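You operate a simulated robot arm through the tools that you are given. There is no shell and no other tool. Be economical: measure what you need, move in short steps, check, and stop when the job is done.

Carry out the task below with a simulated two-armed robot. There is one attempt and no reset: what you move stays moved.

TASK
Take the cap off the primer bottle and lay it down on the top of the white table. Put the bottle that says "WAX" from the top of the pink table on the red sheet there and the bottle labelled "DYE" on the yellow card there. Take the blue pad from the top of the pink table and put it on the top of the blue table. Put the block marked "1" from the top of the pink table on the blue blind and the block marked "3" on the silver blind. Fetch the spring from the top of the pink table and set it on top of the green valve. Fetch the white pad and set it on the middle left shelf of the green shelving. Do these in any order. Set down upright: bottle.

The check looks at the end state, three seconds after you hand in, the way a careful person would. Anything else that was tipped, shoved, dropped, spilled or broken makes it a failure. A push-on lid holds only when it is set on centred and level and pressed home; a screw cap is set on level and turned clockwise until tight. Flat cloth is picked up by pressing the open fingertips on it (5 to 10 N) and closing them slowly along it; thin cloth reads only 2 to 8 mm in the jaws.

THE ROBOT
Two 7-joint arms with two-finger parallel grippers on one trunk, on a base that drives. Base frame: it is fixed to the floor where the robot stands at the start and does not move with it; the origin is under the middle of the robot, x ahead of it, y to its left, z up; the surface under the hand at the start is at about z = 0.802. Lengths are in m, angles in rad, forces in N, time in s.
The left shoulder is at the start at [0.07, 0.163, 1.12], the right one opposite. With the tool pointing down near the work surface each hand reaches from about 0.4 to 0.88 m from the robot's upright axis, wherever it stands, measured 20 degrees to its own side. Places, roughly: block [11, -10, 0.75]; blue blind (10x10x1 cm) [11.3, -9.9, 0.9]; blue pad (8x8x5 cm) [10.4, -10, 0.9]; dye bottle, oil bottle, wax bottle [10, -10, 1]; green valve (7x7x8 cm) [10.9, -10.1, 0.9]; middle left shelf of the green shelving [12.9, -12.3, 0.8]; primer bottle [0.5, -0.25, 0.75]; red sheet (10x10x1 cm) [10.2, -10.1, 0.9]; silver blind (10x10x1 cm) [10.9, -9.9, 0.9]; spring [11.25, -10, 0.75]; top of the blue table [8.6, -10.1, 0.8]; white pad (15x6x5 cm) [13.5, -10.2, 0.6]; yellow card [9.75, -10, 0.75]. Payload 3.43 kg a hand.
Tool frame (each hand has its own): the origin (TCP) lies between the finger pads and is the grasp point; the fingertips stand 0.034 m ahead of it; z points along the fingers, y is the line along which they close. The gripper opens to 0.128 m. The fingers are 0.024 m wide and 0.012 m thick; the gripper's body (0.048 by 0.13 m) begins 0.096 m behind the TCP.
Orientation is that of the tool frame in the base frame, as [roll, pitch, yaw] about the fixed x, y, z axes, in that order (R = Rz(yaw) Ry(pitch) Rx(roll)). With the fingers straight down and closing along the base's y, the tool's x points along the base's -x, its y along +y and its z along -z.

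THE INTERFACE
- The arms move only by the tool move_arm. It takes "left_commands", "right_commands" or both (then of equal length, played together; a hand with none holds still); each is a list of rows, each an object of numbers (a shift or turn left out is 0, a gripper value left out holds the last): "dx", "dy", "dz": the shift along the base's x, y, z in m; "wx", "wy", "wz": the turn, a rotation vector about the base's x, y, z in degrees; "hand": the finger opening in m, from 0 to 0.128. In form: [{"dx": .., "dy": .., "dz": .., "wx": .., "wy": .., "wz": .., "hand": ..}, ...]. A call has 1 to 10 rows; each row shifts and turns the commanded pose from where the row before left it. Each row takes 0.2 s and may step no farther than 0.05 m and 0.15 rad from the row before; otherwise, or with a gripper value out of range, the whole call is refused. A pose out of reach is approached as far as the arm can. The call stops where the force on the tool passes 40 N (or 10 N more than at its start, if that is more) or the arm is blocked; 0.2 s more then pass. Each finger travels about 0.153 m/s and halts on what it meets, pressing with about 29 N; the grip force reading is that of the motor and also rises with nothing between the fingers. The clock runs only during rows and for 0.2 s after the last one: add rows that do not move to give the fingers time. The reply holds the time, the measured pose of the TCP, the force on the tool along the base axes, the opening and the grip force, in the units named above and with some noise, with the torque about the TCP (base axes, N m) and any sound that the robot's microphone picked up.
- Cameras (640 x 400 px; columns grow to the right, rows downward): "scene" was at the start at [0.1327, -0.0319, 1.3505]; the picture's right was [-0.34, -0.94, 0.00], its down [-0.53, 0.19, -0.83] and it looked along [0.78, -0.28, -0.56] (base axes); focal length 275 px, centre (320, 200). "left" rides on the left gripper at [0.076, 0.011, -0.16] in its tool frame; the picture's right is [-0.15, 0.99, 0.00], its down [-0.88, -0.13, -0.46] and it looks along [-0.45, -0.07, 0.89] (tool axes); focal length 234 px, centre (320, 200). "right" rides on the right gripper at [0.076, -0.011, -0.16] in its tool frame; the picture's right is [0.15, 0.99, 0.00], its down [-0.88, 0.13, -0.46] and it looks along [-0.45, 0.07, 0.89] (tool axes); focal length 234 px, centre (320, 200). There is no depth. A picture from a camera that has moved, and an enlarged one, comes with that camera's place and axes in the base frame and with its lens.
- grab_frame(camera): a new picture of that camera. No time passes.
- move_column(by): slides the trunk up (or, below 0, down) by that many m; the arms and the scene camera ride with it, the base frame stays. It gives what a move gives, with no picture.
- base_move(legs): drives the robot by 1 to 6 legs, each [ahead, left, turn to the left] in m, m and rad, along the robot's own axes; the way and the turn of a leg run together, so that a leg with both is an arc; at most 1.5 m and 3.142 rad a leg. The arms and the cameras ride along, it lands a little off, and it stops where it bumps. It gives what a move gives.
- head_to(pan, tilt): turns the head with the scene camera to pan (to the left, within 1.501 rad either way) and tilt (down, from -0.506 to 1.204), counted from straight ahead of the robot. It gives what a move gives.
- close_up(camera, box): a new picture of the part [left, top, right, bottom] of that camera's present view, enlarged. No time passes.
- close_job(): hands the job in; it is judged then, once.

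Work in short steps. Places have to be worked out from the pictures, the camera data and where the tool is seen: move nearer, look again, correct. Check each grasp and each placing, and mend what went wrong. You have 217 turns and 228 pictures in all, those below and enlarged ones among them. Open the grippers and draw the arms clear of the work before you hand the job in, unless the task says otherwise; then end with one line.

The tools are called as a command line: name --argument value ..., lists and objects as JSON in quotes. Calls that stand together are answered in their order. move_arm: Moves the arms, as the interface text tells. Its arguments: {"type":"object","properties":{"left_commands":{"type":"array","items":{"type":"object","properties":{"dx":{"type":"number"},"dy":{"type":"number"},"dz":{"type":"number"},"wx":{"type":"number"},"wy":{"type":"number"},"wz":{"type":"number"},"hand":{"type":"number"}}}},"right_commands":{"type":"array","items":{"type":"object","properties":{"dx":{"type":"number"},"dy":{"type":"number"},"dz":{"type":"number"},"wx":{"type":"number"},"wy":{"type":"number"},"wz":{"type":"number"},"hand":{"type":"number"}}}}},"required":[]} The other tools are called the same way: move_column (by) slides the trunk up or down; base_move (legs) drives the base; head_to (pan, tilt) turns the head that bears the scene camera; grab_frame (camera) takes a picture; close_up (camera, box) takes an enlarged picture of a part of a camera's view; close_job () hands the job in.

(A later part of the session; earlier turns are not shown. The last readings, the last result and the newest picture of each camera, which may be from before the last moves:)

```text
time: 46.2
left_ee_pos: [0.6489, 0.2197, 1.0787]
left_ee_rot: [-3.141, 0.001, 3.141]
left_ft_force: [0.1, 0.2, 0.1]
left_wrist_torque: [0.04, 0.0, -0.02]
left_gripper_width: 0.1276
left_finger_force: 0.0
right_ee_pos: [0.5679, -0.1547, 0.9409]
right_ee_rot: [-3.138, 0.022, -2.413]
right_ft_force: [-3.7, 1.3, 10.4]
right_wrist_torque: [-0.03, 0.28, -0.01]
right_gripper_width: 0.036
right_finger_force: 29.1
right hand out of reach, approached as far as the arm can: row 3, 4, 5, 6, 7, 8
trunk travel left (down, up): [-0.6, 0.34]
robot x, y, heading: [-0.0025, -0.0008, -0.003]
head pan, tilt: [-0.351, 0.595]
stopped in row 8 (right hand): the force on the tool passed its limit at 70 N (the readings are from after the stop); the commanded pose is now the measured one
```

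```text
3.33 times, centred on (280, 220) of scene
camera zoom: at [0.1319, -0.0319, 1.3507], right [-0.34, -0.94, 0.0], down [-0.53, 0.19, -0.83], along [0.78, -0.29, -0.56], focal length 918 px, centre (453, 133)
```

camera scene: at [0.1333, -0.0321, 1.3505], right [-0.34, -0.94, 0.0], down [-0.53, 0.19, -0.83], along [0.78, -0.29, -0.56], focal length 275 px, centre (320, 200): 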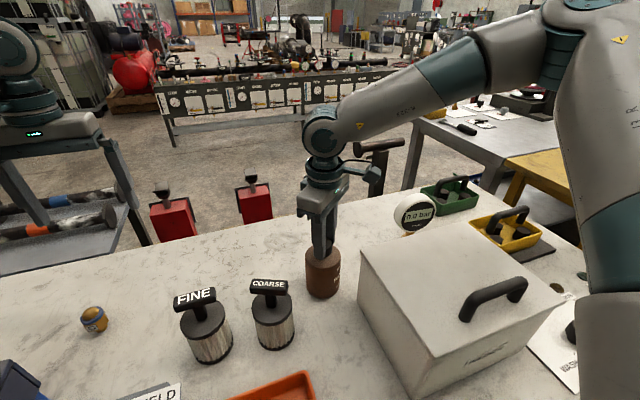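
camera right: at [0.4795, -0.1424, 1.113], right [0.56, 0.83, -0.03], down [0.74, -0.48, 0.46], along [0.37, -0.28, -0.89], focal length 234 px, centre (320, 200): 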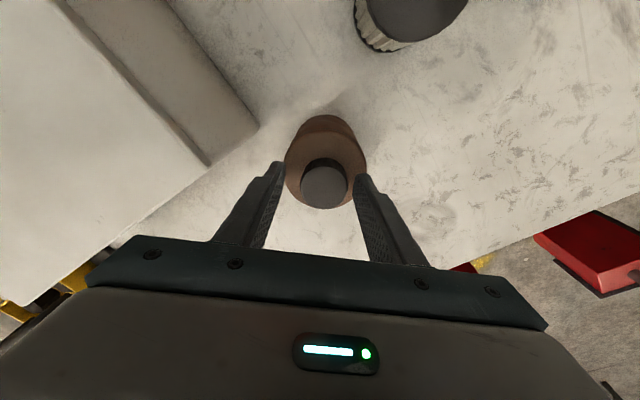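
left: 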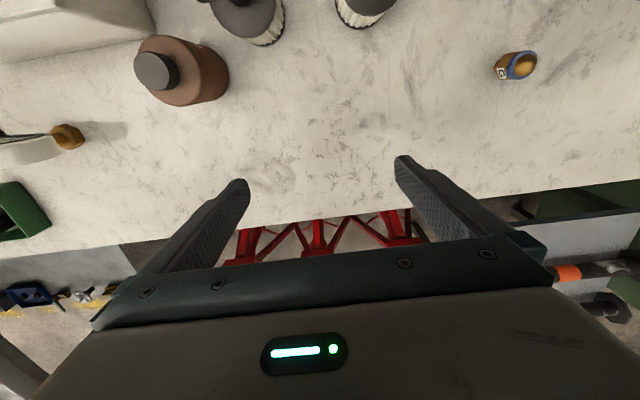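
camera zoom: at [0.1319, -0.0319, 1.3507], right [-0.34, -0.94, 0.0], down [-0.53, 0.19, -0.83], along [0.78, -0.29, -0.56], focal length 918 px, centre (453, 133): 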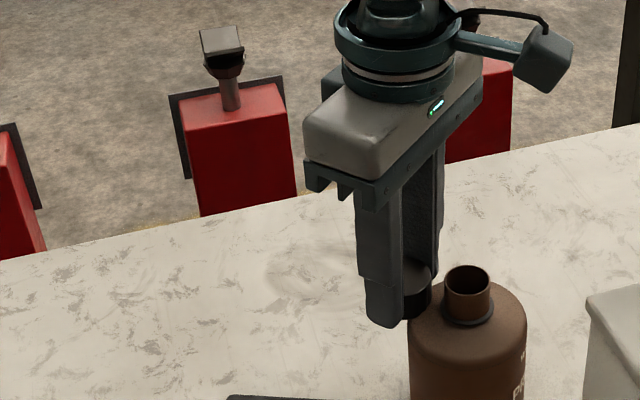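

The yaw limit cut the reach and the cap pressed on the bottle's shoulder, though the bottle is upright. I lift straight up and unwind the wrist before moving on.

move_arm --right_commands '[{"dz": 0.03}, {"dz": 0.04}, {"dz": 0.02}, {"wz": -8}, {"wz": -8}, {"wz": -8}, {"wz": -8}, {"wz": -8}, {"wz": -8}, {"wz": -8}]'

grab_frame --camera "scene"

```text
time: 48.4
left_ee_pos: [0.6498, 0.2197, 1.0769]
left_ee_rot: [-3.141, -0.001, -3.141]
left_ft_force: [0.4, 0.2, -1.1]
left_wrist_torque: [0.03, 0.01, -0.01]
left_gripper_width: 0.1281
left_finger_force: 0.1
right_ee_pos: [0.5685, -0.1559, 1.0307]
right_ee_rot: [-3.138, 0.021, 2.891]
right_ft_force: [-1.0, 0.6, 0.0]
right_wrist_torque: [0.02, -0.02, 0.01]
right_gripper_width: 0.0354
right_finger_force: 29.5
trunk travel left (down, up): [-0.6, 0.34]
robot x, y, heading: [0.0031, -0.0043, 0.002]
head pan, tilt: [-0.351, 0.595]
```

```text
199 pictures are left
camera scene: at [0.1334, -0.0322, 1.3505], right [-0.34, -0.94, 0.0], down [-0.53, 0.19, -0.83], along [0.78, -0.29, -0.56], focal length 275 px, centre (320, 200)
```

scene: 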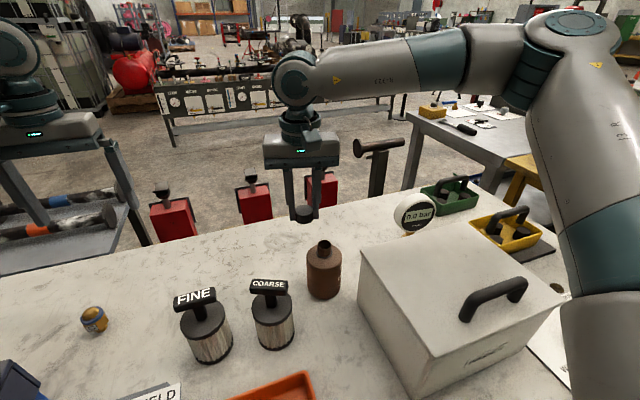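

The bottle is fine. I move to (0.62, -0.065) and check before lowering.

move_arm --right_commands '[{"dx": 0.017, "dy": 0.03, "wx": 0.5, "wy": 1.1}, {"dx": 0.017, "dy": 0.03}, {"dx": 0.017, "dy": 0.03}, {"dz": -0.04}, {"dz": -0.04}, {"dz": -0.04}, {"dz": -0.04}, {"dz": -0.02}]'

close_up --camera "scene" --box '[200, 160, 360, 280]'

```text
time: 49.8
left_ee_pos: [0.6485, 0.219, 1.0783]
left_ee_rot: [3.141, 0.0, -3.14]
left_ft_force: [-0.3, -0.6, -0.7]
left_wrist_torque: [0.0, 0.01, -0.02]
left_gripper_width: 0.1278
left_finger_force: 0.0
right_ee_pos: [0.5728, -0.1588, 0.9414]
right_ee_rot: [3.127, 0.009, 2.893]
right_ft_force: [-5.9, 0.3, 16.0]
right_wrist_torque: [-0.3, 0.45, -0.14]
right_gripper_width: 0.0358
right_finger_force: 29.2
right hand out of reach, approached as far as the arm can: row 1, 2, 3, 5, 6
trunk travel left (down, up): [-0.6, 0.34]
robot x, y, heading: [0.0019, 0.0012, -0.0]
head pan, tilt: [-0.351, 0.595]
stopped in row 6 (right hand): the force on the tool passed its limit at 78 N (the readings are from after the stop); the commanded pose is now the measured one
```

```text
3.33 times, centred on (280, 220) of scene
camera zoom: at [0.1317, -0.032, 1.3507], right [-0.34, -0.94, 0.0], down [-0.53, 0.19, -0.83], along [0.78, -0.29, -0.56], focal length 918 px, centre (453, 133)
```

zoom: 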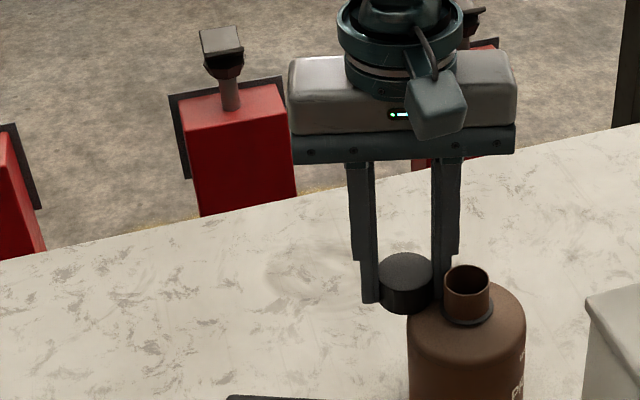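

That crossing is beyond the right arm's joint reach. I lift and choose (0.61, -0.27) instead, which is clear between the bottle and the gauge on the right arm's own side.

move_arm --right_commands '[{"dz": 0.03}, {"dz": 0.04}, {"dz": 0.02}, {"dx": 0.01, "dy": -0.03, "wx": 0.3}, {"dx": 0.014, "dy": -0.04}, {"dx": 0.014, "dy": -0.04}]'

grab_frame --camera "right"

grab_frame --camera "scene"

```text
time: 51.2
left_ee_pos: [0.6508, 0.2181, 1.0769]
left_ee_rot: [3.14, -0.001, 3.141]
left_ft_force: [1.0, 0.0, 0.5]
left_wrist_torque: [-0.03, -0.03, -0.01]
left_gripper_width: 0.1282
left_finger_force: 0.1
right_ee_pos: [0.6138, -0.2699, 1.0254]
right_ee_rot: [3.124, 0.007, 2.894]
right_ft_force: [0.4, -0.5, -0.2]
right_wrist_torque: [0.04, 0.0, 0.02]
right_gripper_width: 0.0352
right_finger_force: 29.2
trunk travel left (down, up): [-0.6, 0.34]
robot x, y, heading: [0.0005, -0.0019, -0.002]
head pan, tilt: [-0.351, 0.595]
```

```text
197 pictures are left
camera right: at [0.5365, -0.2628, 1.1865], right [0.1, 0.99, 0.02], down [0.88, -0.1, 0.46], along [0.46, -0.03, -0.89], focal length 234 px, centre (320, 200)
```

right: 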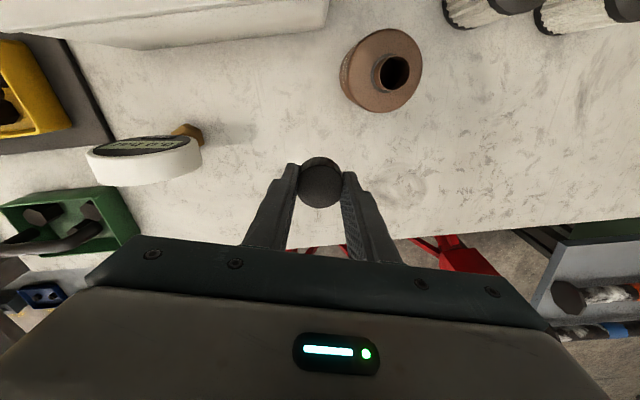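

```text
196 pictures are left
camera scene: at [0.1335, -0.0332, 1.3504], right [-0.34, -0.94, 0.0], down [-0.53, 0.19, -0.83], along [0.78, -0.28, -0.56], focal length 275 px, centre (320, 200)
```

scene: 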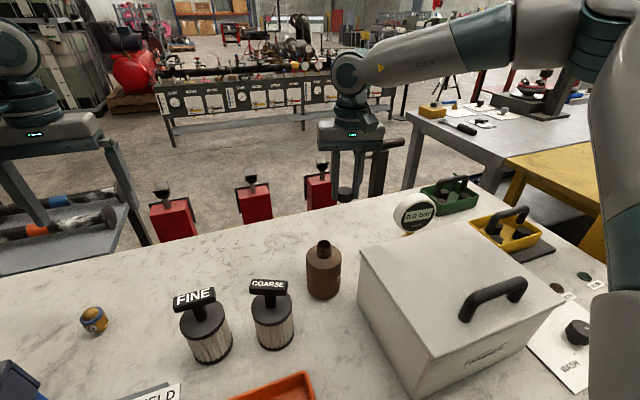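

It's well inside the table and clear. I level the hand and descend in steps.

move_arm --right_commands '[{"dz": -0.04, "wx": -0.9, "wy": 0.6}, {"dz": -0.04}, {"dz": -0.04}, {"dz": -0.04}, {"dz": -0.015}, {}]'

move_arm --right_commands '[{"dz": -0.003}, {"dz": -0.003}, {"dz": -0.003}, {}]'

close_up --camera "scene" --box '[300, 160, 460, 280]'

```text
time: 52.6
left_ee_pos: [0.6504, 0.2185, 1.0769]
left_ee_rot: [-3.141, -0.001, -3.14]
left_ft_force: [-0.6, 0.7, 0.1]
left_wrist_torque: [0.0, -0.01, 0.02]
left_gripper_width: 0.1282
left_finger_force: 0.1
right_ee_pos: [0.6114, -0.2675, 0.853]
right_ee_rot: [-3.139, 0.002, 2.894]
right_ft_force: [0.3, -0.9, -0.3]
right_wrist_torque: [0.01, -0.05, -0.01]
right_gripper_width: 0.0356
right_finger_force: 28.9
trunk travel left (down, up): [-0.6, 0.34]
robot x, y, heading: [0.0025, -0.0003, -0.0]
head pan, tilt: [-0.351, 0.595]
```

```text
time: 53.6
left_ee_pos: [0.6503, 0.2191, 1.0766]
left_ee_rot: [-3.141, -0.002, -3.141]
left_ft_force: [0.3, 0.1, 0.1]
left_wrist_torque: [-0.06, -0.03, -0.01]
left_gripper_width: 0.1281
left_finger_force: 0.0
right_ee_pos: [0.6116, -0.2685, 0.8456]
right_ee_rot: [-3.14, -0.001, 2.894]
right_ft_force: [-0.4, -0.4, -0.8]
right_wrist_torque: [0.0, 0.03, 0.0]
right_gripper_width: 0.0356
right_finger_force: 29.3
trunk travel left (down, up): [-0.6, 0.34]
robot x, y, heading: [-0.0003, -0.0, -0.001]
head pan, tilt: [-0.351, 0.595]
```

```text
3.33 times, centred on (380, 220) of scene
camera zoom: at [0.1334, -0.0323, 1.3505], right [-0.34, -0.94, 0.0], down [-0.53, 0.19, -0.83], along [0.78, -0.29, -0.56], focal length 918 px, centre (120, 133)
```

zoom: 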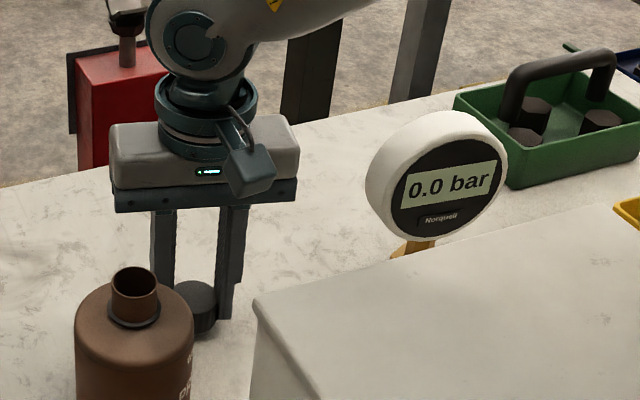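

move_arm --right_commands '[{"dz": -0.003}, {"dz": -0.003}, {"dz": -0.003}, {"dz": -0.002}, {}]'

```text
time: 54.8
left_ee_pos: [0.65, 0.2186, 1.077]
left_ee_rot: [3.14, 0.0, -3.141]
left_ft_force: [-0.3, 0.2, -0.2]
left_wrist_torque: [0.04, 0.0, 0.03]
left_gripper_width: 0.128
left_finger_force: 0.1
right_ee_pos: [0.6102, -0.2692, 0.8335]
right_ee_rot: [-3.139, 0.0, 2.894]
right_ft_force: [0.3, -1.1, 1.6]
right_wrist_torque: [0.01, -0.02, 0.0]
right_gripper_width: 0.0357
right_finger_force: 29.3
trunk travel left (down, up): [-0.6, 0.34]
robot x, y, heading: [0.0002, -0.0025, 0.0]
head pan, tilt: [-0.351, 0.595]
```

The force shows light contact at z 0.8335. I open the fingers and rise.

move_arm --right_commands '[{"dz": -0.001}, {"hand": 0.045}, {"hand": 0.07}, {}, {"dz": 0.04}, {"dz": 0.05}, {"dz": 0.05}, {"dz": 0.05}]'

grab_frame --camera "right"

grab_frame --camera "scene"

```text
time: 56.6
left_ee_pos: [0.648, 0.2192, 1.0769]
left_ee_rot: [-3.141, -0.001, -3.141]
left_ft_force: [0.0, 0.1, 0.1]
left_wrist_torque: [0.0, -0.02, -0.01]
left_gripper_width: 0.1281
left_finger_force: 0.0
right_ee_pos: [0.6115, -0.2665, 1.0217]
right_ee_rot: [-3.139, 0.001, 2.895]
right_ft_force: [0.4, 0.4, -0.1]
right_wrist_torque: [-0.03, -0.01, -0.04]
right_gripper_width: 0.0702
right_finger_force: 0.1
trunk travel left (down, up): [-0.6, 0.34]
robot x, y, heading: [0.0012, -0.0018, 0.002]
head pan, tilt: [-0.351, 0.595]
```

```text
194 pictures are left
camera right: at [0.5363, -0.258, 1.1836], right [0.1, 1.0, 0.0], down [0.89, -0.09, 0.46], along [0.45, -0.05, -0.89], focal length 234 px, centre (320, 200)
```

right: 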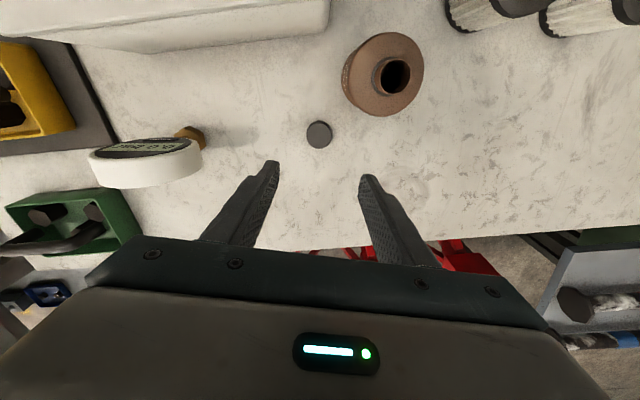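

```text
193 pictures are left
camera scene: at [0.1322, -0.0317, 1.3506], right [-0.34, -0.94, 0.0], down [-0.53, 0.19, -0.83], along [0.78, -0.29, -0.56], focal length 275 px, centre (320, 200)
```

scene: 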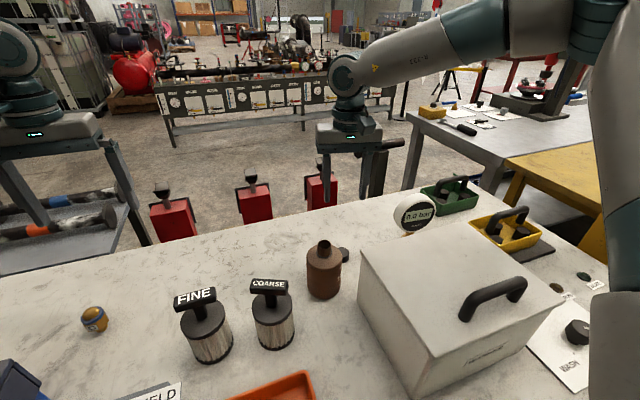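

The cap lies on the white table. Next I restore the COARSE stamp, which the pictures put about (-0.022, +0.027) off and 24° clockwise from its start. I bring the left hand over it with the matching yaw and draw the right hand away.

move_arm --left_commands '[{"dx": -0.016, "dy": -0.028, "wz": -3}, {"dx": -0.016, "dy": -0.028, "wz": -3}, {"dx": -0.016, "dy": -0.028, "wz": -3}, {"dx": -0.016, "dy": -0.028, "wz": -3}, {"dx": -0.016, "dy": -0.028, "wz": -3}, {"dx": -0.016, "dy": -0.028, "wz": -3}, {"dx": -0.016, "dy": -0.028, "wz": -3}, {"dx": -0.016, "dy": -0.028, "wz": -3}, {"dx": -0.016, "dy": -0.028}, {"dx": -0.016, "dy": -0.028}]' --right_commands '[{"dz": 0.04}, {"dy": -0.03}, {"dy": -0.03}, {"dy": -0.03}, {"dy": -0.03}, {"dy": -0.03}, {"dy": -0.03}, {"dx": -0.02}, {"dx": -0.02}, {"dx": -0.02}]'

grab_frame --camera "left"

grab_frame --camera "scene"

```text
time: 58.8
left_ee_pos: [0.4859, -0.0637, 1.0776]
left_ee_rot: [3.138, -0.001, 2.725]
left_ft_force: [-0.2, -0.7, 0.4]
left_wrist_torque: [0.02, -0.05, -0.06]
left_gripper_width: 0.128
left_finger_force: 0.1
right_ee_pos: [0.5472, -0.4488, 1.063]
right_ee_rot: [3.141, 0.0, 2.897]
right_ft_force: [-0.7, 0.3, 0.1]
right_wrist_torque: [-0.01, -0.01, -0.01]
right_gripper_width: 0.0703
right_finger_force: 0.0
trunk travel left (down, up): [-0.6, 0.34]
robot x, y, heading: [-0.0005, -0.0015, -0.003]
head pan, tilt: [-0.351, 0.595]
```

```text
192 pictures are left
camera left: at [0.4214, -0.0233, 1.2374], right [0.54, 0.84, 0.0], down [0.75, -0.48, 0.45], along [0.38, -0.24, -0.89], focal length 234 px, centre (320, 200)
```

left: 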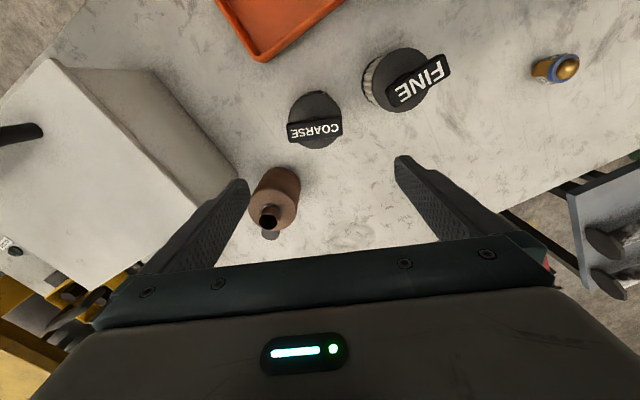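

```text
191 pictures are left
camera scene: at [0.1319, -0.0343, 1.3506], right [-0.34, -0.94, 0.0], down [-0.53, 0.19, -0.83], along [0.78, -0.28, -0.56], focal length 275 px, centre (320, 200)
```

scene: 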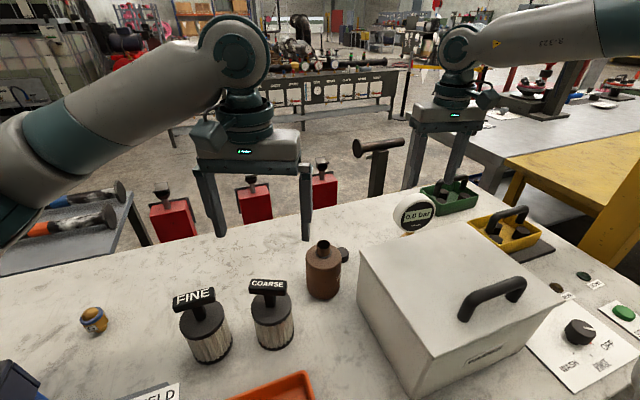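

The left hand is aligned with the bar. Triangulation puts the bar centre at (0.463, -0.057, 0.945) now, and originally at (0.4836, -0.0827). I centre over it and lower around its ends.

move_arm --left_commands '[{"dx": -0.023, "dy": 0.0067}, {"dz": -0.04}, {"dz": -0.04}, {}]'

grab_frame --camera "left"

close_up --camera "scene" --box '[190, 220, 350, 340]'

```text
time: 59.8
left_ee_pos: [0.4662, -0.0547, 0.9955]
left_ee_rot: [3.139, -0.002, 2.723]
left_ft_force: [0.5, -0.7, -0.8]
left_wrist_torque: [0.01, -0.01, 0.01]
left_gripper_width: 0.1281
left_finger_force: 0.0
right_ee_pos: [0.5482, -0.4464, 1.0638]
right_ee_rot: [3.14, -0.002, 2.894]
right_ft_force: [0.2, 0.1, 0.7]
right_wrist_torque: [-0.02, 0.01, -0.01]
right_gripper_width: 0.0702
right_finger_force: 0.0
trunk travel left (down, up): [-0.6, 0.34]
robot x, y, heading: [-0.0029, 0.0005, -0.0]
head pan, tilt: [-0.351, 0.595]
```

```text
190 pictures are left
camera left: at [0.4022, -0.0144, 1.1546], right [0.54, 0.84, 0.0], down [0.75, -0.48, 0.45], along [0.38, -0.24, -0.89], focal length 234 px, centre (320, 200)
```

left: 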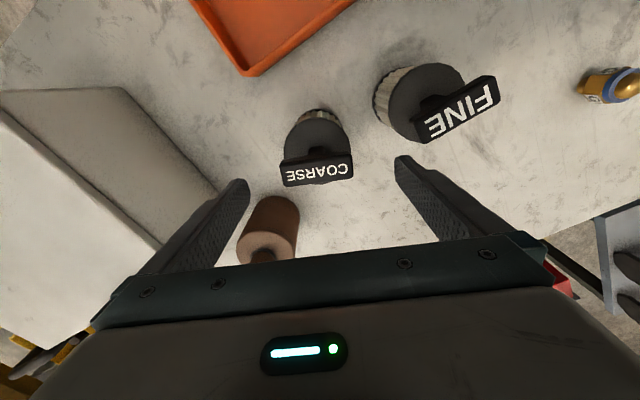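

```text
3.33 times, centred on (270, 280) of scene
camera zoom: at [0.1327, -0.0328, 1.3506], right [-0.34, -0.94, 0.0], down [-0.53, 0.19, -0.83], along [0.78, -0.29, -0.56], focal length 918 px, centre (487, -67)
```

zoom: 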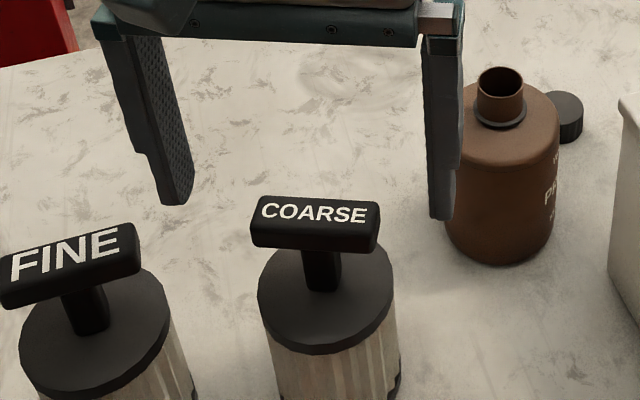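

The bar is centred. FINE is fairly near, so I narrow to 0.10 and lower the last 3 cm.

move_arm --left_commands '[{"hand": 0.1, "dx": -0.002, "dy": -0.001}, {"dz": -0.015}, {"dz": -0.014}, {}]'

close_up --camera "scene" --box '[190, 220, 350, 340]'

```text
time: 60.8
left_ee_pos: [0.4625, -0.0562, 0.9665]
left_ee_rot: [-3.14, -0.001, 2.722]
left_ft_force: [0.1, -0.2, -0.1]
left_wrist_torque: [0.02, 0.03, 0.01]
left_gripper_width: 0.1004
left_finger_force: 0.1
right_ee_pos: [0.549, -0.447, 1.0633]
right_ee_rot: [-3.14, 0.002, 2.894]
right_ft_force: [0.1, 0.2, -0.2]
right_wrist_torque: [0.02, 0.02, 0.01]
right_gripper_width: 0.0698
right_finger_force: 0.1
trunk travel left (down, up): [-0.6, 0.34]
robot x, y, heading: [0.0004, 0.0001, 0.004]
head pan, tilt: [-0.351, 0.595]
```

```text
3.33 times, centred on (270, 280) of scene
camera zoom: at [0.1331, -0.0326, 1.3505], right [-0.34, -0.94, 0.0], down [-0.53, 0.19, -0.83], along [0.78, -0.29, -0.56], focal length 918 px, centre (487, -67)
```

zoom: 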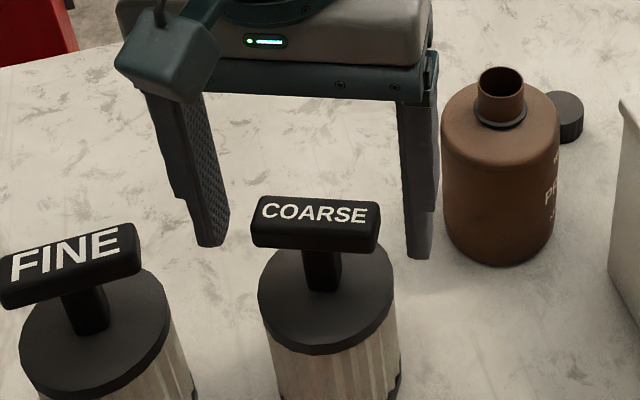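

The fingers flank the bar. I close on it.

move_arm --left_commands '[{"hand": 0.085}, {"hand": 0.075}, {"hand": 0.065}, {"hand": 0.055}, {"hand": 0.05}, {}]'

close_up --camera "scene" --box '[190, 220, 350, 340]'

```text
time: 62.2
left_ee_pos: [0.4631, -0.0547, 0.9653]
left_ee_rot: [-3.141, -0.002, 2.723]
left_ft_force: [-0.4, -0.3, 1.2]
left_wrist_torque: [-0.06, 0.02, 0.02]
left_gripper_width: 0.0655
left_finger_force: 29.5
right_ee_pos: [0.5506, -0.4472, 1.0636]
right_ee_rot: [-3.14, 0.0, 2.894]
right_ft_force: [0.6, -0.5, 0.5]
right_wrist_torque: [-0.02, 0.01, -0.01]
right_gripper_width: 0.0699
right_finger_force: 0.0
trunk travel left (down, up): [-0.6, 0.34]
robot x, y, heading: [-0.0016, -0.0002, -0.001]
head pan, tilt: [-0.351, 0.595]
```

```text
3.33 times, centred on (270, 280) of scene
camera zoom: at [0.1333, -0.0325, 1.3505], right [-0.34, -0.94, 0.0], down [-0.53, 0.19, -0.83], along [0.78, -0.29, -0.56], focal length 918 px, centre (487, -67)
```

zoom: 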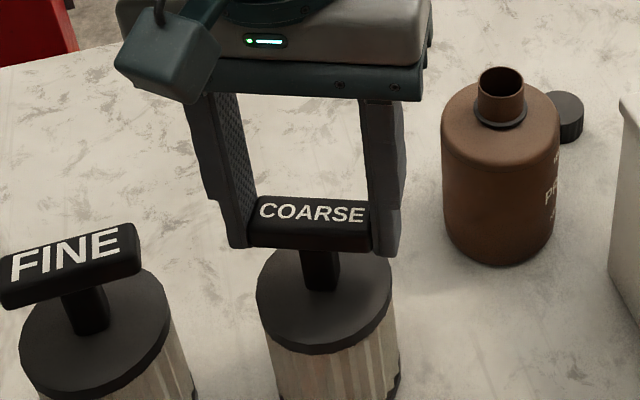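

Gripped without disturbance. I slide it back with (+0.0206, -0.026) and a +24° turn, after a 1 mm lift.

move_arm --left_commands '[{"dz": 0.002}, {"dx": 0.004, "dy": -0.005, "wz": 5}, {"dx": 0.004, "dy": -0.005, "wz": 5}, {"dx": 0.004, "dy": -0.005, "wz": 5}, {"dx": 0.004, "dy": -0.005, "wz": 5}, {"dx": 0.0045, "dy": -0.006, "wz": 4}, {}, {"dz": -0.002}]'

close_up --camera "scene" --box '[240, 200, 400, 320]'

```text
time: 64.0
left_ee_pos: [0.485, -0.0819, 0.9684]
left_ee_rot: [3.14, 0.0, -3.141]
left_ft_force: [0.2, 0.4, -1.1]
left_wrist_torque: [0.01, -0.03, 0.01]
left_gripper_width: 0.0655
left_finger_force: 29.0
right_ee_pos: [0.5501, -0.4477, 1.0656]
right_ee_rot: [-3.14, 0.001, 2.895]
right_ft_force: [0.3, -0.4, 0.2]
right_wrist_torque: [-0.01, 0.0, 0.03]
right_gripper_width: 0.07
right_finger_force: 0.0
trunk travel left (down, up): [-0.6, 0.34]
robot x, y, heading: [-0.0014, 0.0006, 0.002]
head pan, tilt: [-0.351, 0.595]
```

```text
3.33 times, centred on (320, 260) of scene
camera zoom: at [0.1336, -0.0325, 1.3505], right [-0.34, -0.94, 0.0], down [-0.53, 0.19, -0.83], along [0.78, -0.29, -0.56], focal length 918 px, centre (320, 0)
```

zoom: 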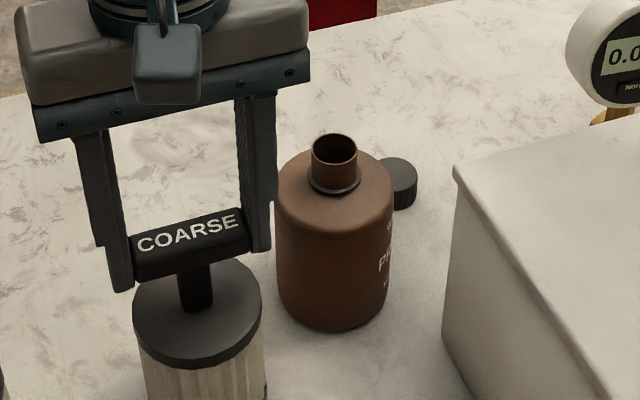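

The stamp matches its original picture within about 3 mm. I trim slightly, set it down, release and rise.

move_arm --left_commands '[{"dx": 0.003, "dy": -0.002}, {"dz": -0.002}, {}, {"hand": 0.075}, {"hand": 0.09}, {}, {"dz": 0.03}, {"dz": 0.05}, {"dz": 0.05}]'

grab_frame --camera "scene"

```text
time: 66.0
left_ee_pos: [0.4874, -0.0854, 1.0967]
left_ee_rot: [3.14, -0.001, 3.141]
left_ft_force: [0.4, 0.3, -0.4]
left_wrist_torque: [0.01, -0.06, 0.01]
left_gripper_width: 0.09
left_finger_force: 0.0
right_ee_pos: [0.5487, -0.4474, 1.0636]
right_ee_rot: [-3.141, 0.0, 2.894]
right_ft_force: [0.8, 0.5, 0.0]
right_wrist_torque: [0.03, -0.02, 0.02]
right_gripper_width: 0.0699
right_finger_force: 0.1
trunk travel left (down, up): [-0.6, 0.34]
robot x, y, heading: [0.0026, 0.0015, -0.0]
head pan, tilt: [-0.351, 0.595]
```

```text
185 pictures are left
camera scene: at [0.1324, -0.0327, 1.3505], right [-0.34, -0.94, 0.0], down [-0.53, 0.19, -0.83], along [0.78, -0.29, -0.56], focal length 275 px, centre (320, 200)
```

scene: 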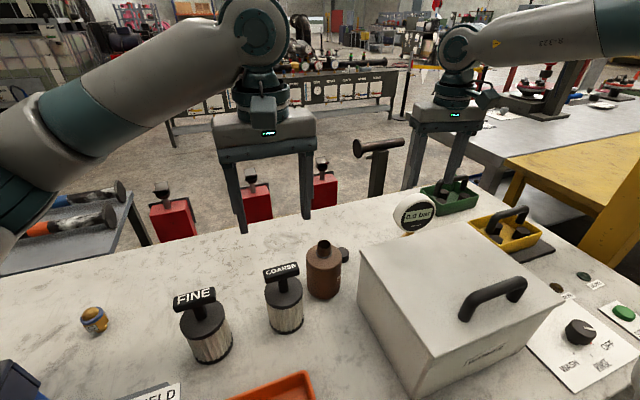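

The stamp is restored. I pull both arms in close for driving and look around.

move_arm --left_commands '[{"dz": 0.05}, {"dy": 0.05}, {"dy": 0.05}, {"dy": 0.05}, {"dy": 0.05, "dx": -0.03}, {"dy": 0.05, "dx": -0.03}, {"dy": 0.04, "dx": -0.03}]' --right_commands '[{"dz": 0.04}, {"dz": 0.04, "wz": 7}, {"dx": -0.04, "wz": 7}, {"dx": -0.04}, {"dx": -0.04}, {"dx": -0.03, "dy": 0.04}, {"dy": 0.04}]'

base_move --legs '[[-0.5, 0, 0]]'

head_to --pan -0.8 --tilt 0.15

grab_frame --camera "scene"

head_to --pan -1.5 --tilt 0.2

grab_frame --camera "scene"

```text
refused: row 5 steps farther than a row can; nothing moved
```

```text
time: 69.0
left_ee_pos: [-0.0228, -0.0805, 1.0976]
left_ee_rot: [3.14, -0.002, -3.122]
left_ft_force: [-0.3, 0.3, 0.0]
left_wrist_torque: [0.02, -0.01, -0.01]
left_gripper_width: 0.0899
left_finger_force: 0.1
right_ee_pos: [0.0457, -0.4405, 1.0634]
right_ee_rot: [-3.14, 0.0, 2.913]
right_ft_force: [0.2, 0.0, 0.1]
right_wrist_torque: [0.01, 0.0, -0.02]
right_gripper_width: 0.0699
right_finger_force: 0.1
trunk travel left (down, up): [-0.6, 0.34]
robot x, y, heading: [-0.5086, -0.0016, 0.017]
head pan, tilt: [-0.351, 0.595]
```

```text
time: 69.9
left_ee_pos: [-0.0237, -0.079, 1.0971]
left_ee_rot: [3.138, -0.003, -3.123]
left_ft_force: [-0.3, -1.2, 0.6]
left_wrist_torque: [-0.01, 0.02, 0.02]
left_gripper_width: 0.09
left_finger_force: 0.1
right_ee_pos: [0.0455, -0.4395, 1.0636]
right_ee_rot: [-3.14, 0.001, 2.913]
right_ft_force: [1.0, -0.6, 0.0]
right_wrist_torque: [0.01, 0.0, 0.02]
right_gripper_width: 0.0701
right_finger_force: 0.0
trunk travel left (down, up): [-0.6, 0.34]
robot x, y, heading: [-0.5132, -0.0047, 0.017]
head pan, tilt: [-0.799, 0.15]
```

```text
184 pictures are left
camera scene: at [-0.3956, -0.0708, 1.3915], right [-0.7, -0.71, 0.0], down [-0.11, 0.11, -0.99], along [0.7, -0.7, -0.15], focal length 275 px, centre (320, 200)
```

scene: 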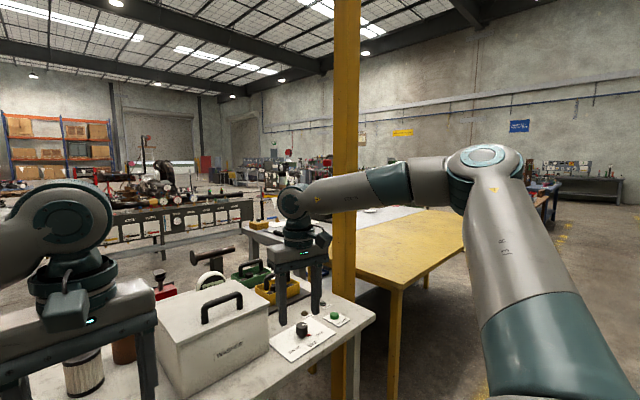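

```text
time: 71.0
left_ee_pos: [-0.023, -0.0813, 1.0966]
left_ee_rot: [3.14, 0.0, -3.121]
left_ft_force: [-0.1, 0.7, -0.4]
left_wrist_torque: [0.0, 0.04, 0.0]
left_gripper_width: 0.0897
left_finger_force: 0.0
right_ee_pos: [0.0464, -0.4411, 1.064]
right_ee_rot: [-3.14, 0.001, 2.913]
right_ft_force: [-0.3, 0.0, 0.0]
right_wrist_torque: [0.04, 0.0, -0.03]
right_gripper_width: 0.0703
right_finger_force: 0.0
trunk travel left (down, up): [-0.6, 0.34]
robot x, y, heading: [-0.5127, -0.0038, 0.019]
head pan, tilt: [-1.499, 0.201]
```

```text
183 pictures are left
camera scene: at [-0.4533, -0.0983, 1.3869], right [-1.0, -0.09, 0.0], down [-0.02, 0.2, -0.98], along [0.09, -0.98, -0.2], focal length 275 px, centre (320, 200)
```

scene: 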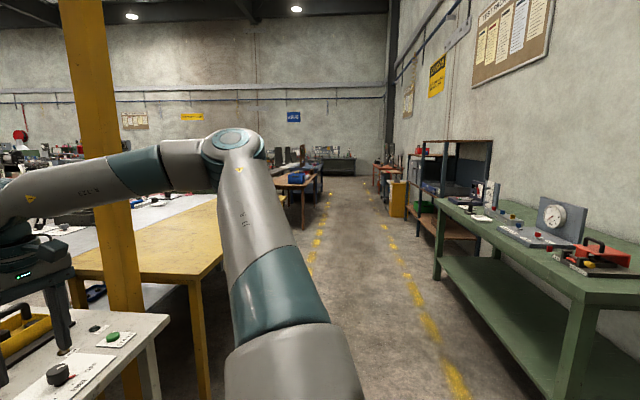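

The aisle at x≈-0.5 runs clear along -y. I tuck the arms, turn right and follow it.

move_arm --left_commands '[{"dz": 0.04}, {"dy": 0.04}, {"dy": 0.04}, {"dy": 0.04}, {"dy": 0.04, "dx": -0.02}, {"dy": 0.04, "dx": -0.02}, {"dy": 0.03, "dx": -0.02}]' --right_commands '[{"dz": 0.04}, {"dz": 0.03, "wz": 7}, {"dx": -0.04, "wz": 6}, {"dx": -0.04}, {"dx": -0.04}, {"dx": -0.03, "dy": 0.03}, {"dy": 0.04}]'

base_move --legs '[[0, 0, -1.58]]'

head_to --pan 0.3 --tilt 0.15

grab_frame --camera "scene"

```text
time: 72.5
left_ee_pos: [-0.0794, 0.1553, 1.1364]
left_ee_rot: [-3.139, -0.003, -3.123]
left_ft_force: [1.5, 0.7, -0.4]
left_wrist_torque: [-0.06, 0.03, 0.0]
left_gripper_width: 0.09
left_finger_force: 0.0
right_ee_pos: [-0.1048, -0.3688, 1.1358]
right_ee_rot: [-3.138, 0.0, 3.14]
right_ft_force: [-0.2, 0.8, -0.1]
right_wrist_torque: [-0.02, -0.02, -0.01]
right_gripper_width: 0.0699
right_finger_force: 0.1
trunk travel left (down, up): [-0.6, 0.34]
robot x, y, heading: [-0.5112, -0.0052, 0.018]
head pan, tilt: [-1.499, 0.201]
```

```text
time: 76.8
left_ee_pos: [-0.3697, -0.4407, 1.1378]
left_ee_rot: [3.138, -0.002, 1.554]
left_ft_force: [0.2, -0.2, -0.3]
left_wrist_torque: [-0.02, -0.01, -0.03]
left_gripper_width: 0.09
left_finger_force: 0.1
right_ee_pos: [-0.8925, -0.399, 1.1339]
right_ee_rot: [-3.14, 0.0, 1.534]
right_ft_force: [0.7, -0.5, -0.3]
right_wrist_torque: [-0.01, 0.01, 0.02]
right_gripper_width: 0.0703
right_finger_force: 0.1
trunk travel left (down, up): [-0.6, 0.34]
robot x, y, heading: [-0.5082, -0.0019, -1.584]
head pan, tilt: [-1.499, 0.201]
```

```text
time: 78.7
left_ee_pos: [-0.3694, -0.4419, 1.1363]
left_ee_rot: [3.139, 0.0, 1.555]
left_ft_force: [0.0, -0.1, 0.3]
left_wrist_torque: [-0.03, -0.03, 0.0]
left_gripper_width: 0.09
left_finger_force: 0.1
right_ee_pos: [-0.8921, -0.3984, 1.1347]
right_ee_rot: [-3.14, 0.001, 1.535]
right_ft_force: [0.1, 0.3, -0.1]
right_wrist_torque: [0.02, -0.04, 0.0]
right_gripper_width: 0.07
right_finger_force: 0.1
trunk travel left (down, up): [-0.6, 0.34]
robot x, y, heading: [-0.5116, -0.0082, -1.585]
head pan, tilt: [0.3, 0.15]
```

```text
182 pictures are left
camera scene: at [-0.4871, -0.1456, 1.3916], right [-0.96, -0.28, 0.0], down [-0.04, 0.14, -0.99], along [0.28, -0.95, -0.15], focal length 275 px, centre (320, 200)
```

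scene: 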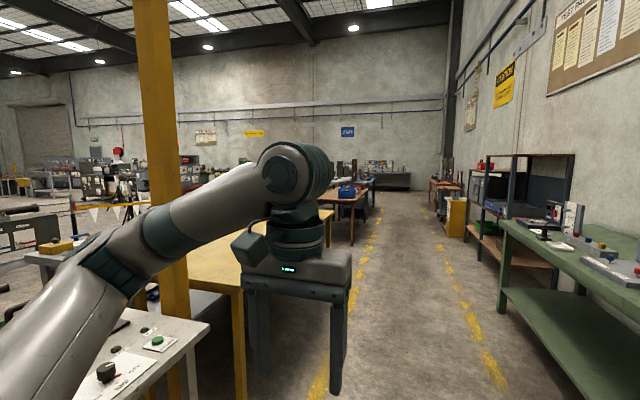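

The aisle centre is near x≈-0.6. I drive down it 4.5 m and recheck.

base_move --legs '[[1.5, 0, 0], [1.5, 0, 0], [1.5, 0, 0]]'

grab_frame --camera "scene"

```text
time: 100.0
left_ee_pos: [-0.4483, -4.9042, 1.1376]
left_ee_rot: [3.14, -0.002, 1.56]
left_ft_force: [-0.6, 0.0, -0.4]
left_wrist_torque: [-0.01, -0.01, 0.06]
left_gripper_width: 0.0899
left_finger_force: 0.1
right_ee_pos: [-0.9704, -4.8642, 1.1347]
right_ee_rot: [-3.141, -0.001, 1.541]
right_ft_force: [0.0, -0.1, 0.2]
right_wrist_torque: [0.0, 0.03, -0.01]
right_gripper_width: 0.07
right_finger_force: 0.0
trunk travel left (down, up): [-0.6, 0.34]
robot x, y, heading: [-0.5901, -4.4701, -1.581]
head pan, tilt: [0.3, 0.15]
```

```text
181 pictures are left
camera scene: at [-0.567, -4.6089, 1.3916], right [-0.96, -0.29, 0.0], down [-0.04, 0.14, -0.99], along [0.28, -0.95, -0.15], focal length 275 px, centre (320, 200)
```

scene: 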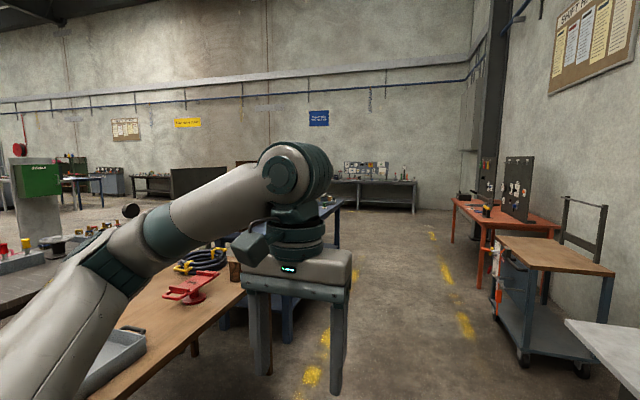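

Still clear. I drive another 3 m and then look left.

base_move --legs '[[1.5, 0, 0], [1.5, 0, 0]]'

head_to --pan 1.1 --tilt 0.1

grab_frame --camera "scene"

head_to --pan 0.35 --tilt 0.2

grab_frame --camera "scene"

```text
time: 114.6
left_ee_pos: [-0.5252, -7.9404, 1.1355]
left_ee_rot: [3.14, -0.002, 1.539]
left_ft_force: [0.0, -0.4, -0.2]
left_wrist_torque: [0.02, 0.01, -0.01]
left_gripper_width: 0.0899
left_finger_force: 0.1
right_ee_pos: [-1.0474, -7.8897, 1.1346]
right_ee_rot: [-3.139, -0.001, 1.52]
right_ft_force: [0.2, 0.0, 0.4]
right_wrist_torque: [0.01, 0.01, -0.04]
right_gripper_width: 0.0699
right_finger_force: 0.1
trunk travel left (down, up): [-0.6, 0.34]
robot x, y, heading: [-0.6561, -7.5, -1.607]
head pan, tilt: [0.3, 0.15]
```

```text
time: 115.7
left_ee_pos: [-0.526, -7.9396, 1.138]
left_ee_rot: [3.14, -0.001, 1.54]
left_ft_force: [0.3, 0.6, -0.1]
left_wrist_torque: [-0.03, -0.02, 0.0]
left_gripper_width: 0.09
left_finger_force: 0.1
right_ee_pos: [-1.0475, -7.8888, 1.1349]
right_ee_rot: [-3.14, 0.001, 1.518]
right_ft_force: [0.5, 0.4, 0.2]
right_wrist_torque: [0.01, 0.01, -0.02]
right_gripper_width: 0.0701
right_finger_force: 0.1
trunk travel left (down, up): [-0.6, 0.34]
robot x, y, heading: [-0.6574, -7.5024, -1.601]
head pan, tilt: [1.1, 0.099]
```

```text
180 pictures are left
camera scene: at [-0.582, -7.5968, 1.3963], right [-0.48, -0.88, 0.0], down [-0.09, 0.05, -0.99], along [0.87, -0.48, -0.1], focal length 275 px, centre (320, 200)
```

scene: 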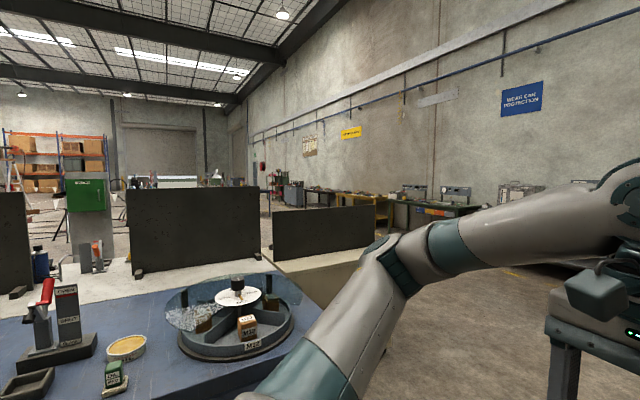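

```text
time: 116.8
left_ee_pos: [-0.5252, -7.9401, 1.1376]
left_ee_rot: [-3.141, 0.0, 1.541]
left_ft_force: [-0.1, -0.4, 0.3]
left_wrist_torque: [-0.02, -0.02, -0.02]
left_gripper_width: 0.09
left_finger_force: 0.0
right_ee_pos: [-1.0469, -7.8878, 1.1342]
right_ee_rot: [-3.141, -0.001, 1.522]
right_ft_force: [1.0, 0.3, 0.3]
right_wrist_torque: [0.0, -0.01, 0.0]
right_gripper_width: 0.0702
right_finger_force: 0.0
trunk travel left (down, up): [-0.6, 0.34]
robot x, y, heading: [-0.6607, -7.5003, -1.604]
head pan, tilt: [0.351, 0.201]
```

```text
179 pictures are left
camera scene: at [-0.6333, -7.6407, 1.3869], right [-0.95, -0.32, 0.0], down [-0.06, 0.19, -0.98], along [0.31, -0.93, -0.2], focal length 275 px, centre (320, 200)
```

scene: 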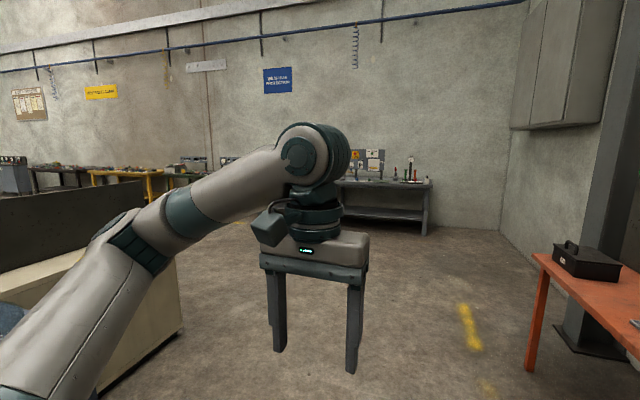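

The screens end at y≈-9.1 and benches line the wall at y≈-11.5. I drive to y≈-10 and turn left along +x.

base_move --legs '[[1.3, 0, 0], [1.2, 0, 0], [0, 0, 1.6]]'

head_to --pan 0.0 --tilt 0.15

grab_frame --camera "scene"

```text
time: 133.1
left_ee_pos: [-0.2824, -9.8719, 1.1359]
left_ee_rot: [3.138, -0.001, -3.117]
left_ft_force: [0.5, -0.7, 1.0]
left_wrist_torque: [0.01, -0.01, -0.03]
left_gripper_width: 0.0897
left_finger_force: 0.1
right_ee_pos: [-0.303, -10.3953, 1.1348]
right_ee_rot: [-3.141, -0.001, -3.134]
right_ft_force: [0.3, 0.0, -0.3]
right_wrist_torque: [0.0, 0.04, -0.03]
right_gripper_width: 0.0699
right_finger_force: 0.1
trunk travel left (down, up): [-0.6, 0.34]
robot x, y, heading: [-0.7115, -10.0348, 0.024]
head pan, tilt: [0.351, 0.201]
```

```text
time: 133.9
left_ee_pos: [-0.2815, -9.8723, 1.137]
left_ee_rot: [3.139, -0.003, -3.118]
left_ft_force: [1.0, 0.1, 0.2]
left_wrist_torque: [0.03, -0.01, -0.02]
left_gripper_width: 0.0902
left_finger_force: 0.1
right_ee_pos: [-0.3036, -10.3955, 1.1347]
right_ee_rot: [3.141, 0.0, -3.137]
right_ft_force: [-0.3, 0.2, -0.5]
right_wrist_torque: [0.03, -0.01, -0.01]
right_gripper_width: 0.0701
right_finger_force: 0.1
trunk travel left (down, up): [-0.6, 0.34]
robot x, y, heading: [-0.7089, -10.0289, 0.029]
head pan, tilt: [0.0, 0.15]
```

```text
178 pictures are left
camera scene: at [-0.5705, -10.0293, 1.3916], right [0.03, -1.0, 0.0], down [-0.15, 0.0, -0.99], along [0.99, 0.03, -0.15], focal length 275 px, centre (320, 200)
```

scene: 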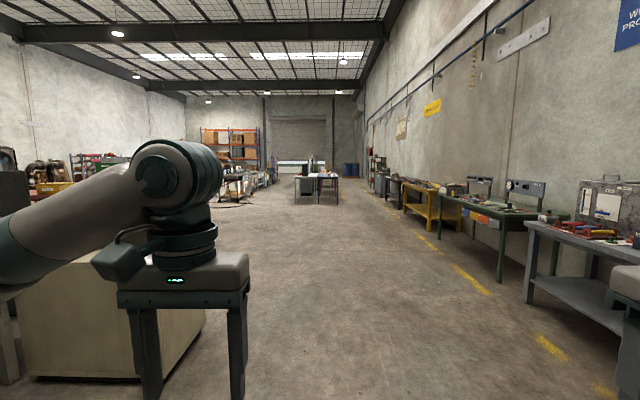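

The island tables lie straight ahead. I drive about 6 m.

base_move --legs '[[1.5, 0, -0.03], [1.5, 0, 0], [1.5, 0, 0], [1.5, 0, 0]]'

grab_frame --camera "scene"

```text
time: 162.6
left_ee_pos: [5.7583, -9.7913, 1.1365]
left_ee_rot: [3.14, -0.002, -3.11]
left_ft_force: [0.6, 0.3, 1.0]
left_wrist_torque: [0.01, 0.02, 0.0]
left_gripper_width: 0.0902
left_finger_force: 0.0
right_ee_pos: [5.7396, -10.3159, 1.1343]
right_ee_rot: [-3.139, -0.001, -3.13]
right_ft_force: [-0.1, 0.1, -0.7]
right_wrist_torque: [-0.02, -0.01, 0.0]
right_gripper_width: 0.0698
right_finger_force: 0.0
trunk travel left (down, up): [-0.6, 0.34]
robot x, y, heading: [5.3269, -9.9533, 0.036]
head pan, tilt: [0.0, 0.15]
```

```text
177 pictures are left
camera scene: at [5.4704, -9.9501, 1.3916], right [0.03, -1.0, 0.0], down [-0.15, 0.0, -0.99], along [0.99, 0.03, -0.15], focal length 275 px, centre (320, 200)
```

scene: 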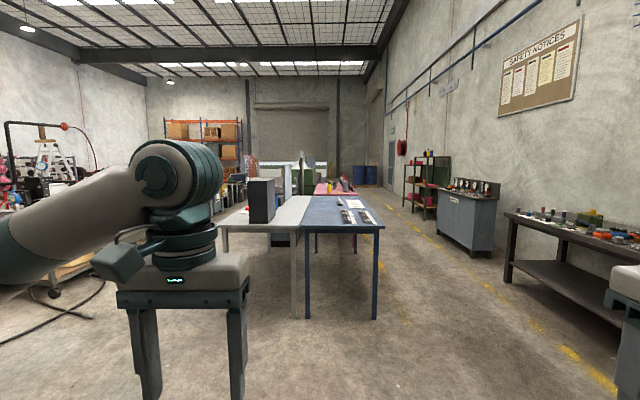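

The blue table's right edge is at y≈-10.42 and there's a wide aisle to y≈-12. I strafe to y≈-11 and drive alongside.

base_move --legs '[[0, -1.15, -0.03], [1.5, 0, 0], [1.5, 0, 0], [0.5, 0, 0]]'

head_to --pan 0.7 --tilt 0.35

grab_frame --camera "scene"

head_to --pan 0.0 --tilt 0.15

grab_frame --camera "scene"

```text
time: 184.8
left_ee_pos: [9.2246, -11.0634, 1.1361]
left_ee_rot: [3.139, -0.002, 3.109]
left_ft_force: [0.3, -0.3, 0.1]
left_wrist_torque: [0.0, -0.01, -0.01]
left_gripper_width: 0.09
left_finger_force: 0.0
right_ee_pos: [9.1726, -11.5862, 1.1346]
right_ee_rot: [-3.139, 0.0, 3.089]
right_ft_force: [-0.1, 0.5, 0.3]
right_wrist_torque: [0.02, 0.05, -0.03]
right_gripper_width: 0.0703
right_finger_force: 0.0
trunk travel left (down, up): [-0.6, 0.34]
robot x, y, heading: [8.7865, -11.2006, -0.034]
head pan, tilt: [0.0, 0.15]
```

```text
time: 185.9
left_ee_pos: [9.2257, -11.0642, 1.1368]
left_ee_rot: [3.141, -0.002, 3.109]
left_ft_force: [-0.3, 0.7, 0.2]
left_wrist_torque: [-0.04, -0.01, -0.01]
left_gripper_width: 0.09
left_finger_force: 0.0
right_ee_pos: [9.1744, -11.586, 1.1342]
right_ee_rot: [-3.14, 0.0, 3.089]
right_ft_force: [1.3, -0.6, -0.5]
right_wrist_torque: [-0.01, 0.01, 0.03]
right_gripper_width: 0.0703
right_finger_force: 0.1
trunk travel left (down, up): [-0.6, 0.34]
robot x, y, heading: [8.7841, -11.1987, -0.035]
head pan, tilt: [0.7, 0.351]
```

```text
176 pictures are left
camera scene: at [8.9083, -11.144, 1.3729], right [0.62, -0.79, 0.0], down [-0.27, -0.21, -0.94], along [0.74, 0.58, -0.34], focal length 275 px, centre (320, 200)
```

scene: 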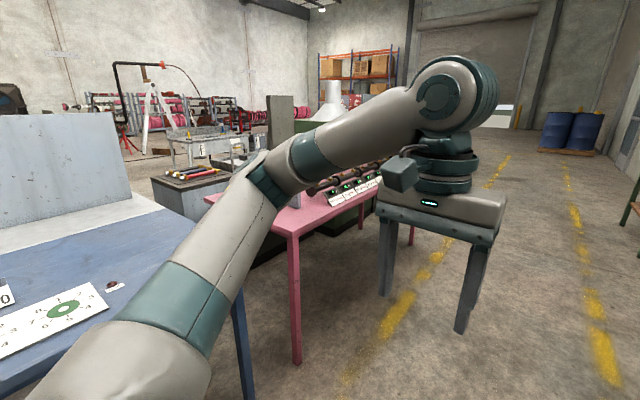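

```text
time: 187.0
left_ee_pos: [9.2252, -11.0648, 1.1365]
left_ee_rot: [3.139, -0.001, 3.112]
left_ft_force: [-0.8, -0.6, 0.2]
left_wrist_torque: [-0.03, -0.01, 0.02]
left_gripper_width: 0.0904
left_finger_force: 0.0
right_ee_pos: [9.173, -11.5857, 1.1346]
right_ee_rot: [-3.14, 0.0, 3.089]
right_ft_force: [-0.3, -0.7, -0.1]
right_wrist_torque: [0.02, 0.01, 0.01]
right_gripper_width: 0.0701
right_finger_force: 0.0
trunk travel left (down, up): [-0.6, 0.34]
robot x, y, heading: [8.7869, -11.2017, -0.036]
head pan, tilt: [0.0, 0.15]
```

```text
175 pictures are left
camera scene: at [8.9277, -11.2045, 1.3916], right [-0.03, -1.0, 0.0], down [-0.15, 0.0, -0.99], along [0.99, -0.03, -0.15], focal length 275 px, centre (320, 200)
```

scene: 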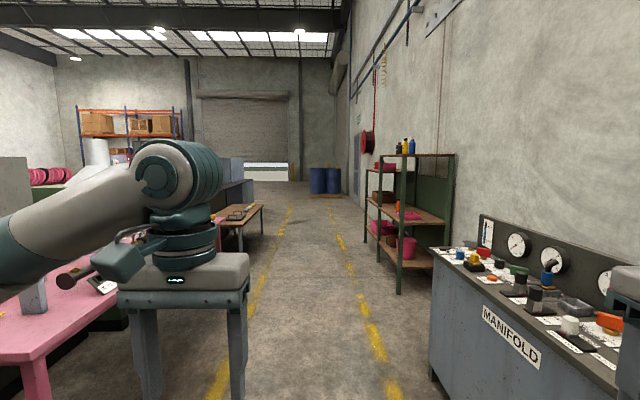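

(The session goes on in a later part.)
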